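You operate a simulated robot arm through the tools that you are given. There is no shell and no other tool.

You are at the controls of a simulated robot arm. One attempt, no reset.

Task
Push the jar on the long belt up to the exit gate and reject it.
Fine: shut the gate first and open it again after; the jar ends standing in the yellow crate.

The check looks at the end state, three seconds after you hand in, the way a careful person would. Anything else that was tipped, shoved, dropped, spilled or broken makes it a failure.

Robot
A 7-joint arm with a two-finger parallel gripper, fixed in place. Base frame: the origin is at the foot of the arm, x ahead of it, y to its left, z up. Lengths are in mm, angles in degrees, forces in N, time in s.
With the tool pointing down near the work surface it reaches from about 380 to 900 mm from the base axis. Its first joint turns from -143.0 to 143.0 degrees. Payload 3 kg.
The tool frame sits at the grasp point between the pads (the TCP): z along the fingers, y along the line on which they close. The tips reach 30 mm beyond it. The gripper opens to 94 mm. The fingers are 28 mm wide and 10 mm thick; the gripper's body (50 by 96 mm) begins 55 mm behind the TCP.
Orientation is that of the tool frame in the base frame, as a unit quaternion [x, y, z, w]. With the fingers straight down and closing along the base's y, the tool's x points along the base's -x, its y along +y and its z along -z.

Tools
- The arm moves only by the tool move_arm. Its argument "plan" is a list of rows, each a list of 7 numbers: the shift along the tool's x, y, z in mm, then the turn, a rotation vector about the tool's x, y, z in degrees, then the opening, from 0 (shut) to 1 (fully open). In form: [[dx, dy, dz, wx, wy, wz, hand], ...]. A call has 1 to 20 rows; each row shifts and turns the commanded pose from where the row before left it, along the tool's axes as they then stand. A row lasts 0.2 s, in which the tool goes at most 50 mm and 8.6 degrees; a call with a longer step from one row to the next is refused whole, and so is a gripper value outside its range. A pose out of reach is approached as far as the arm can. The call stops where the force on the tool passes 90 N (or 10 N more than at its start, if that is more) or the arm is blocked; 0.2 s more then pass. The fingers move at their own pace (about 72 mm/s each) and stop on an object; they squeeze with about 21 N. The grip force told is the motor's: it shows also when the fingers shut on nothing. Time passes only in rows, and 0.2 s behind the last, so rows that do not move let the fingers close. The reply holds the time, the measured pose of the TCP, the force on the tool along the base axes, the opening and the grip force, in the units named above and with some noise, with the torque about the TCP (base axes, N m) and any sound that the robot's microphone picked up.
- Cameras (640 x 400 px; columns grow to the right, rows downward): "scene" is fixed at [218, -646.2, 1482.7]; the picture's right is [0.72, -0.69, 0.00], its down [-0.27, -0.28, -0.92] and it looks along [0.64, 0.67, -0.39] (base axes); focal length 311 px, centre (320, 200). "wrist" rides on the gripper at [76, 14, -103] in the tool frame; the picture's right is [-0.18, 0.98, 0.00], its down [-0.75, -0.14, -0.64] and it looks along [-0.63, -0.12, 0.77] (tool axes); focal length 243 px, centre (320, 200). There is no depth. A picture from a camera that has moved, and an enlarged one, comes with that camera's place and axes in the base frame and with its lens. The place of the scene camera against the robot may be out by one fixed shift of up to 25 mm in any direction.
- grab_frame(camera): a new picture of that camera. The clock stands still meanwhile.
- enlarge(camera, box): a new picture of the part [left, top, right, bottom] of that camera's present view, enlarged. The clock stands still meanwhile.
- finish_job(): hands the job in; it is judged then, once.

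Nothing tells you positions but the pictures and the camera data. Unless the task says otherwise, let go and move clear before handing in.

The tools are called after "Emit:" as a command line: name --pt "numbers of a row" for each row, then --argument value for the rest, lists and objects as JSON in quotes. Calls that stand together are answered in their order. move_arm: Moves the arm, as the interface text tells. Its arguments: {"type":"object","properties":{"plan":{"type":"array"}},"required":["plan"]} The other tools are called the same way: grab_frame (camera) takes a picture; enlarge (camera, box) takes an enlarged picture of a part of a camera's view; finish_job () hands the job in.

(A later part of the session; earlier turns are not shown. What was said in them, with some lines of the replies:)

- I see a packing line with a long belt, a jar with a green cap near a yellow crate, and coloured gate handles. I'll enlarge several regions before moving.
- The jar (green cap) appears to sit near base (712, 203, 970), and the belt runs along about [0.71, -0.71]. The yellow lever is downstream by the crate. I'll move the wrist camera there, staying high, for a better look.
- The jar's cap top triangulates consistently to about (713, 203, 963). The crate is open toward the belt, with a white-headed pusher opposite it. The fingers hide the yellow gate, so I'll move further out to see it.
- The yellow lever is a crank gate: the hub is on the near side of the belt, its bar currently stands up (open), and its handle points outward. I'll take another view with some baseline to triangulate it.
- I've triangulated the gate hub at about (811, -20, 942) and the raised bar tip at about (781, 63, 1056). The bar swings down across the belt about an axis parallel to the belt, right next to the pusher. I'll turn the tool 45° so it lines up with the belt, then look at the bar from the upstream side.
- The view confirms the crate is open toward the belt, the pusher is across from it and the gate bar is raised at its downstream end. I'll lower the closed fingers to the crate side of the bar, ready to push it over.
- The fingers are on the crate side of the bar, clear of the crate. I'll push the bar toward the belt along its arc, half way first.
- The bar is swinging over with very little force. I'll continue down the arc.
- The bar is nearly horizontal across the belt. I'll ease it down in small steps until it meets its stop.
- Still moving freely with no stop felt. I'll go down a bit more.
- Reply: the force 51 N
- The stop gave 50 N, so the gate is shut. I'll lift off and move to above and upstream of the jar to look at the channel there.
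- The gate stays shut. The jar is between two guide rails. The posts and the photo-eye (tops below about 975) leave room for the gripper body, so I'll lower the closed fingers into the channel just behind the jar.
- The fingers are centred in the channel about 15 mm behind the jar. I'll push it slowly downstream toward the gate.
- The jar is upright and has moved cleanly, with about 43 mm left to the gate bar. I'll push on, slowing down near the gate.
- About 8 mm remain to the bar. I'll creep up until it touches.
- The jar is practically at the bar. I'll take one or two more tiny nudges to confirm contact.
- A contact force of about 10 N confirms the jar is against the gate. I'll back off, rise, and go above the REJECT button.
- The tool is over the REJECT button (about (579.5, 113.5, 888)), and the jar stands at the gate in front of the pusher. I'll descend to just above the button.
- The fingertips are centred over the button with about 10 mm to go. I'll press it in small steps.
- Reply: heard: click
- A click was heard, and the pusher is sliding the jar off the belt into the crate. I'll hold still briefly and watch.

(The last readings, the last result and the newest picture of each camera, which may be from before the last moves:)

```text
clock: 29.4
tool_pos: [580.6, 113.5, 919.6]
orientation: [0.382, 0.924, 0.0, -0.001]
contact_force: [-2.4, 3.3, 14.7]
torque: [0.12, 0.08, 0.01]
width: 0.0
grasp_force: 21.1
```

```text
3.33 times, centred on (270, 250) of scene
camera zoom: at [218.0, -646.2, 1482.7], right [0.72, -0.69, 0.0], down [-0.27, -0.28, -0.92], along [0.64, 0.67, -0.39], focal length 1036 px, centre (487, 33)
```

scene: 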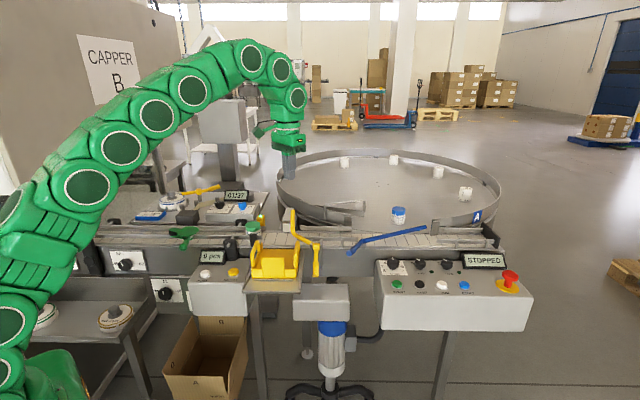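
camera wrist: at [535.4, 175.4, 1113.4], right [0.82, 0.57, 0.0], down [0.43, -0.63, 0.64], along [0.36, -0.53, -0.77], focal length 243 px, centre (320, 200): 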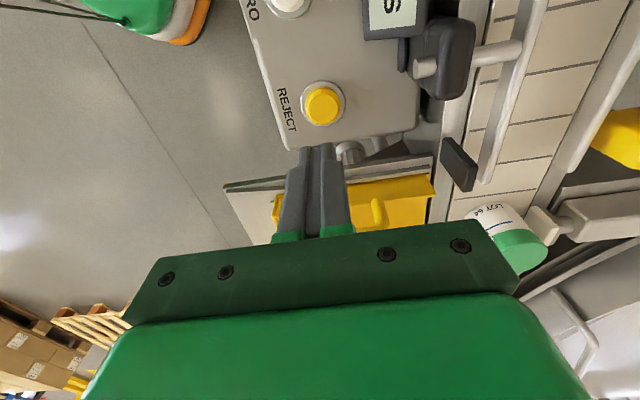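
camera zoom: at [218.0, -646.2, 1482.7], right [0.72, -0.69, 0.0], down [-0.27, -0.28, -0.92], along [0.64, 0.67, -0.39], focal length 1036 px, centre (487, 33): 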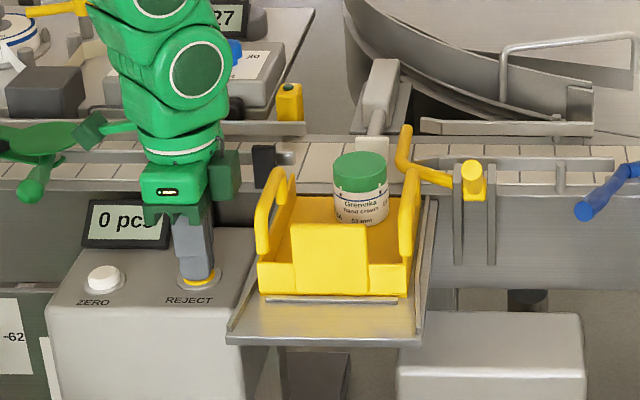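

The pusher is retracting and the jar stands in the crate. I'll lift off the button and check from above.

Emit:
move_arm --pt "0 0 -10 0 0 0 0" --pt "0 0 -40 0 0 0 0" --pt "0 0 -50 0 0 0 0" --pt "0 0 -50 0 0 0 0" --pt "0 0 -50 0 0 0 0" --pt "0 0 0 0 0 0 0" --pt "0 0 0 0 0 0 0"

Emit:
grab_frame --camera "wrist"

Emit:
enlarge --camera "scene" --box '[210, 190, 350, 295]'

```text
clock: 31.0
tool_pos: [579.1, 114.7, 1117.2]
orientation: [0.383, 0.924, -0.001, 0.0]
contact_force: [-0.4, -0.7, -0.7]
torque: [0.0, -0.05, 0.02]
width: 0.0
grasp_force: 20.4
```

```text
taken
camera wrist: at [534.7, 178.2, 1219.0], right [0.82, 0.57, 0.0], down [0.43, -0.63, 0.64], along [0.36, -0.53, -0.77], focal length 243 px, centre (320, 200)
```

wrist: 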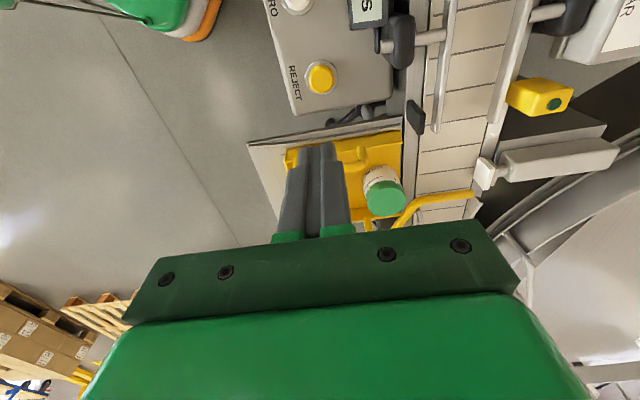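

```text
3.81 times, centred on (280, 242) of scene
camera zoom: at [218.0, -646.2, 1482.7], right [0.72, -0.69, 0.0], down [-0.27, -0.28, -0.92], along [0.64, 0.67, -0.39], focal length 1183 px, centre (472, 38)
```

zoom: 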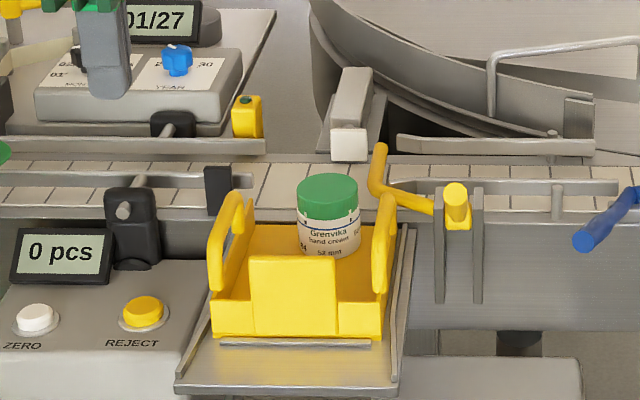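

The jar is upright in the crate. Before reopening the gate I'll check how close the jar is to the bar.

Emit:
move_arm --pt "-35 0 0 0 0 0 0" --pt "-35 0 0 0 0 0 0" --pt "-30 0 0 0 0 0 0" --pt "0 0 0 0 0 0 0" --pt "0 0 0 0 0 0 0"

Emit:
enlarge --camera "wrist" --box '[240, 0, 560, 200]'

Emit:
enlarge --camera "scene" --box '[260, 210, 320, 255]'

```text
clock: 32.2
tool_pos: [653.4, 42.9, 1117.4]
orientation: [0.381, 0.924, -0.001, 0.0]
contact_force: [0.3, 0.2, 0.3]
torque: [0.05, 0.01, -0.01]
width: 0.0
grasp_force: 21.0
```

```text
2.00 times, centred on (400, 100) of wrist
camera zoom: at [608.4, 106.2, 1219.9], right [0.82, 0.57, 0.0], down [0.43, -0.63, 0.64], along [0.36, -0.53, -0.77], focal length 485 px, centre (160, 400)
```

zoom: 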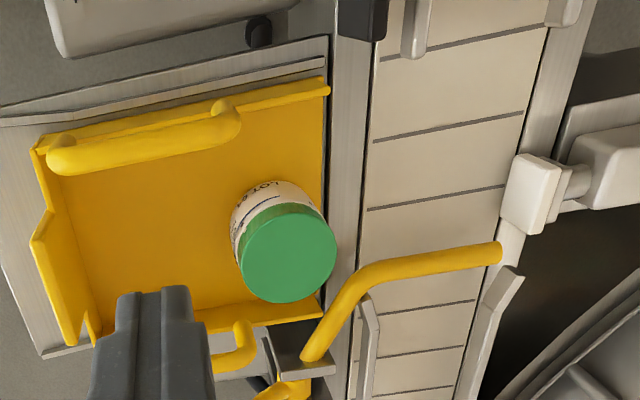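

```text
8.89 times, centred on (290, 232) of scene
camera zoom: at [218.0, -646.2, 1482.7], right [0.72, -0.69, 0.0], down [-0.27, -0.28, -0.92], along [0.64, 0.67, -0.39], focal length 2761 px, centre (587, -89)
```

zoom: 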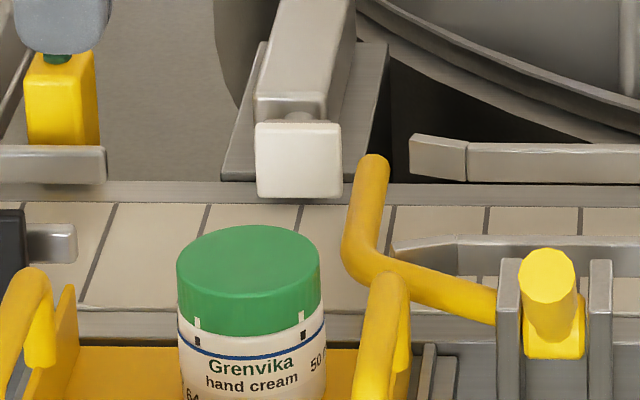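

The jar's base is fully inside the crate and clear of the bar, and the gate handle now points up and outward. I'll move above the handle on its belt side to push it back out and down, which reopens the gate.

Emit:
move_arm --pt "-38 10 0 0 0 0 0" --pt "-38 10 0 0 0 0 0" --pt "-38 10 0 0 0 0 0" --pt "-36 8 0 0 0 0 0" --pt "0 0 20 0 0 0 0" --pt "0 0 22 0 0 0 0" --pt "0 0 0 0 0 0 0"

Emit:
grab_frame --camera "wrist"

Emit:
enlarge --camera "scene" --box '[250, 190, 370, 280]'

```text
clock: 33.8
tool_pos: [784.5, -35.3, 1076.1]
orientation: [0.382, 0.924, 0.0, 0.0]
contact_force: [-0.5, 0.3, 0.1]
torque: [-0.03, 0.0, 0.0]
width: 0.2
grasp_force: 20.7
```

```text
taken
camera wrist: at [739.7, 28.1, 1178.2], right [0.82, 0.57, 0.0], down [0.43, -0.63, 0.64], along [0.36, -0.53, -0.77], focal length 243 px, centre (320, 200)
```

wrist: 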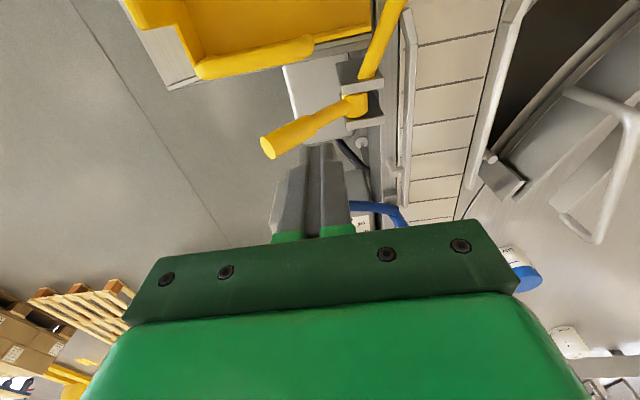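

```text
4.44 times, centred on (310, 235) of scene
camera zoom: at [218.0, -646.2, 1482.7], right [0.72, -0.69, 0.0], down [-0.27, -0.28, -0.92], along [0.64, 0.67, -0.39], focal length 1381 px, centre (364, 44)
```

zoom: 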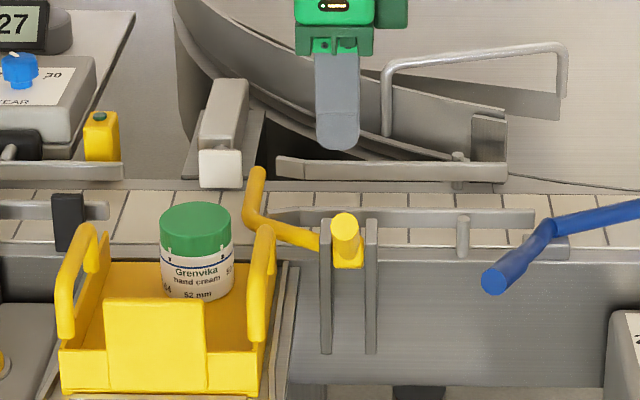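

The handle tip sits near (758, -76, 995), at s≈588. I'll line up with it and push it outward and down along its arc.

Emit:
move_arm --pt "-8 -8 20 0 0 0 0" --pt "0 0 26 0 0 0 0" --pt "0 -12 12 0 0 0 0" --pt "0 -7 10 0 0 0 0" --pt "0 -6 10 0 0 0 0" --pt "0 -5 11 0 0 0 0" --pt "0 0 0 0 0 0 0"

Emit:
grab_frame --camera "wrist"

Emit:
enlarge --camera "scene" --box '[250, 190, 370, 280]'

```text
clock: 35.4
tool_pos: [762.7, -68.4, 987.9]
orientation: [0.381, 0.924, 0.0, 0.001]
contact_force: [0.8, -0.3, 1.1]
torque: [0.01, -0.03, -0.02]
width: 0.0
grasp_force: 21.2
```

```text
taken
camera wrist: at [717.9, -4.1, 1090.3], right [0.82, 0.57, 0.0], down [0.43, -0.63, 0.64], along [0.36, -0.53, -0.77], focal length 243 px, centre (320, 200)
```

wrist: 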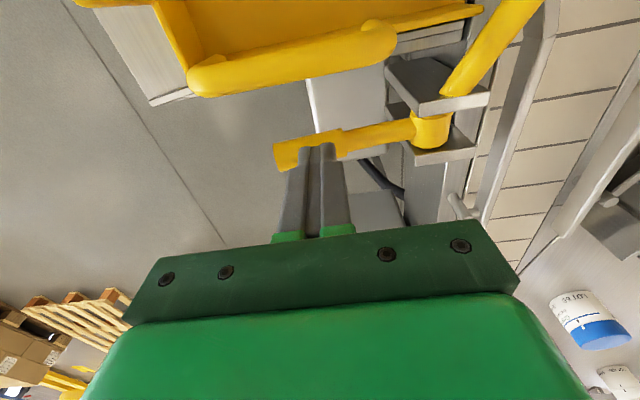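

```text
4.44 times, centred on (310, 235) of scene
camera zoom: at [218.0, -646.2, 1482.7], right [0.72, -0.69, 0.0], down [-0.27, -0.28, -0.92], along [0.64, 0.67, -0.39], focal length 1381 px, centre (364, 44)
```

zoom: 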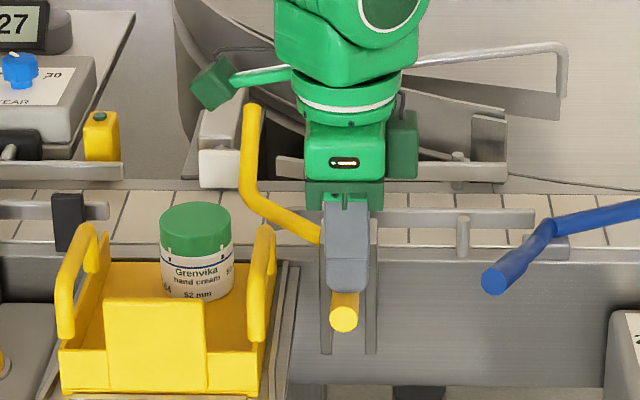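

The gate is about half open and the handle is following. I'll continue down to the original handle position.

Emit:
move_arm --pt "0 -2 10 0 0 0 0" --pt "0 -1 10 0 0 0 0" --pt "0 0 8 0 0 0 0" --pt "0 0 4 0 0 0 0" --pt "0 0 0 0 0 0 0"

Emit:
grab_frame --camera "wrist"

Emit:
enlarge --camera "scene" --box '[230, 190, 350, 290]'

```text
clock: 36.6
tool_pos: [758.9, -71.9, 956.1]
orientation: [0.382, 0.924, 0.0, 0.0]
contact_force: [-0.2, -0.4, -0.2]
torque: [-0.02, 0.03, 0.01]
width: 0.1
grasp_force: 20.7
```

```text
taken
camera wrist: at [715.9, -7.5, 1059.1], right [0.82, 0.57, 0.0], down [0.43, -0.63, 0.64], along [0.36, -0.53, -0.77], focal length 243 px, centre (320, 200)
```

wrist: 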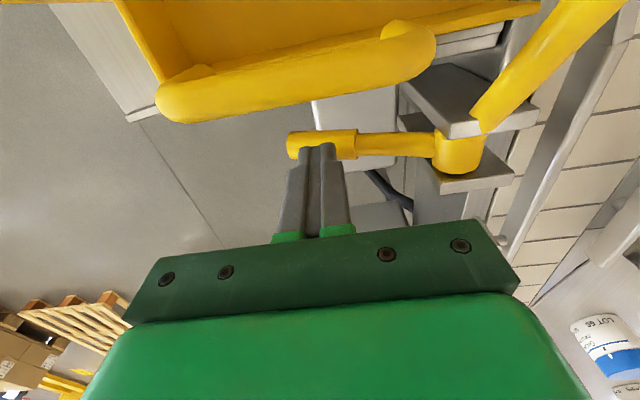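

```text
4.00 times, centred on (290, 240) of scene
camera zoom: at [218.0, -646.2, 1482.7], right [0.72, -0.69, 0.0], down [-0.27, -0.28, -0.92], along [0.64, 0.67, -0.39], focal length 1243 px, centre (440, 40)
```

zoom: 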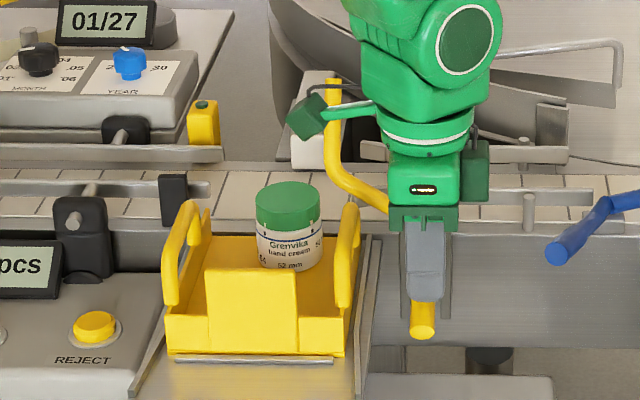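

It's almost at its original open position (handle end at row 335 against 348 originally). I'll press a little further until the stop.

Emit:
move_arm --pt "0 0 3 0 0 0 0" --pt "0 0 2 0 0 0 0" --pt "0 0 2 0 0 0 0" --pt "0 0 0 0 0 0 0"

Emit:
enlarge --camera "scene" --box '[230, 190, 350, 290]'

```text
clock: 37.6
tool_pos: [760.3, -71.1, 947.6]
orientation: [0.382, 0.924, 0.0, 0.0]
contact_force: [-0.2, 0.1, -0.5]
torque: [0.0, -0.03, 0.03]
width: 0.2
grasp_force: 20.8
```

```text
4.00 times, centred on (290, 240) of scene
camera zoom: at [218.0, -646.2, 1482.7], right [0.72, -0.69, 0.0], down [-0.27, -0.28, -0.92], along [0.64, 0.67, -0.39], focal length 1243 px, centre (440, 40)
```

zoom: 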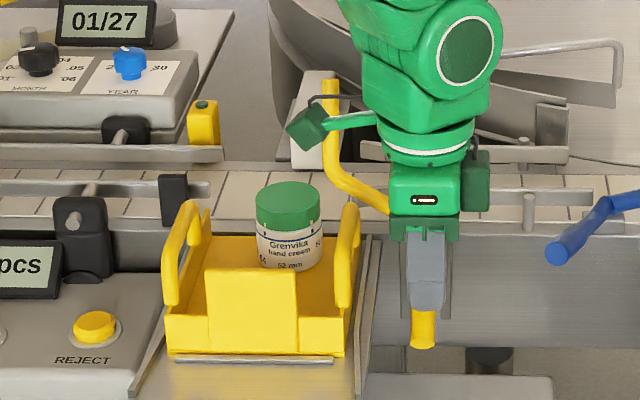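

This matches the original picture now. One last small press will check for the stop.

Emit:
move_arm --pt "0 0 1.5 0 0 0 0" --pt "0 0 1.5 0 0 0 0" --pt "0 0 0 0 0 0 0"

Emit:
enlarge --camera "scene" --box '[230, 190, 350, 290]'

```text
clock: 38.4
tool_pos: [760.9, -70.0, 946.4]
orientation: [0.383, 0.924, 0.0, 0.0]
contact_force: [-0.2, -0.1, 0.2]
torque: [0.0, 0.02, -0.03]
width: 0.0
grasp_force: 21.4
```

```text
4.00 times, centred on (290, 240) of scene
camera zoom: at [218.0, -646.2, 1482.7], right [0.72, -0.69, 0.0], down [-0.27, -0.28, -0.92], along [0.64, 0.67, -0.39], focal length 1243 px, centre (440, 40)
```

zoom: 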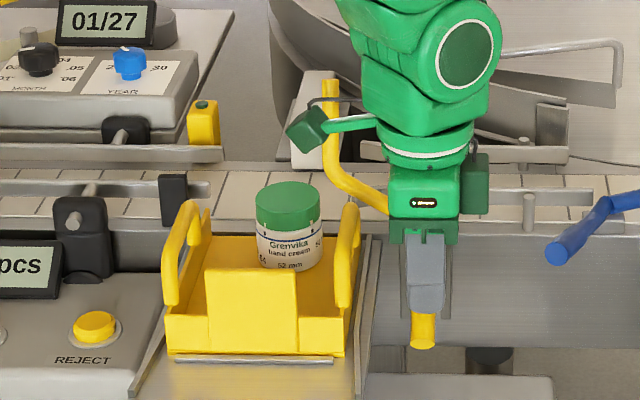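

The handle rests at its original open position with no load on the fingers. I'll lift straight up and move clear, then check everything.

Emit:
move_arm --pt "0 0 -30 0 0 0 0" --pt "0 0 -45 0 0 0 0" --pt "0 0 -45 0 0 0 0" --pt "0 0 -45 0 0 0 0" --pt "0 0 -45 0 0 0 0" --pt "40 -20 0 0 0 0 0" --pt "40 -20 0 0 0 0 0" --pt "40 -20 0 0 0 0 0" --pt "40 0 0 0 0 0 0" --pt "0 0 0 0 0 0 0" --pt "0 0 0 0 0 0 0"

Emit:
grab_frame --camera "wrist"

Emit:
enlarge --camera "scene" --box '[230, 190, 350, 290]'

Emit:
grab_frame --camera "scene"

```text
clock: 40.8
tool_pos: [604.1, 2.3, 1155.7]
orientation: [0.382, 0.924, 0.0, -0.001]
contact_force: [0.0, 0.9, 0.0]
torque: [0.01, -0.01, -0.01]
width: 0.1
grasp_force: 21.1
```

```text
taken
camera wrist: at [559.9, 66.1, 1259.2], right [0.82, 0.57, 0.0], down [0.43, -0.63, 0.64], along [0.36, -0.53, -0.77], focal length 243 px, centre (320, 200)
```

wrist: 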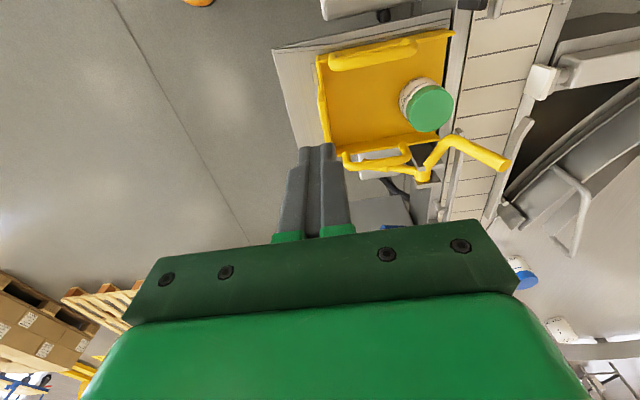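

```text
4.00 times, centred on (290, 240) of scene
camera zoom: at [218.0, -646.2, 1482.7], right [0.72, -0.69, 0.0], down [-0.27, -0.28, -0.92], along [0.64, 0.67, -0.39], focal length 1243 px, centre (440, 40)
```

zoom: 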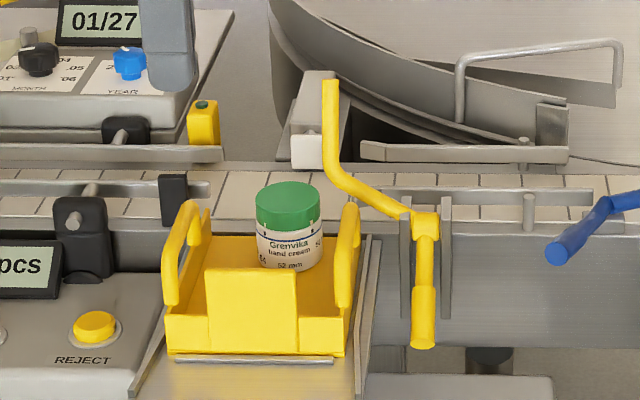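

```text
taken
```

scene: 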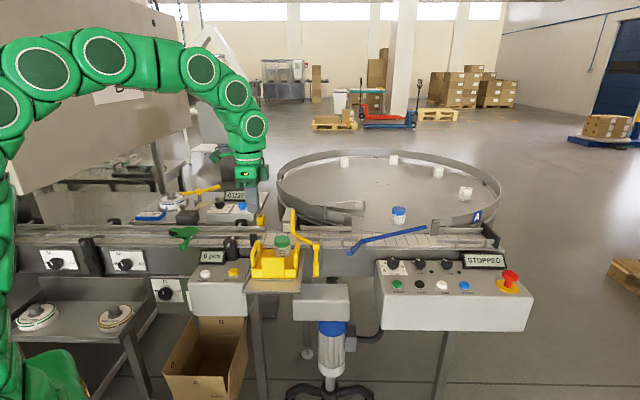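

The gate is back at its original open position and the jar stands upright in the yellow crate. The pusher has retracted, everything else is undisturbed and the arm is clear, so I'm handing in.

Emit:
finish_job

```text
The job is handed in.
```

The jar is standing upright in the yellow crate, and I've handed the job in; I haven't seen the check's result.

- **Gate shut:** I pushed the yellow exit gate's bar down across the belt until it met its stop.
- **Jar to the gate:** I pushed the jar along the belt until it touched the bar, with about 10 N of contact.
- **Reject:** I pressed the REJECT button and heard it click. The pusher slid the jar into the crate and drew back.
- **Gate open again:** I pushed the handle back down. In the last picture the gate matches its starting position.

In the final pictures nothing else looked moved or tipped, and the arm was clear of the line.
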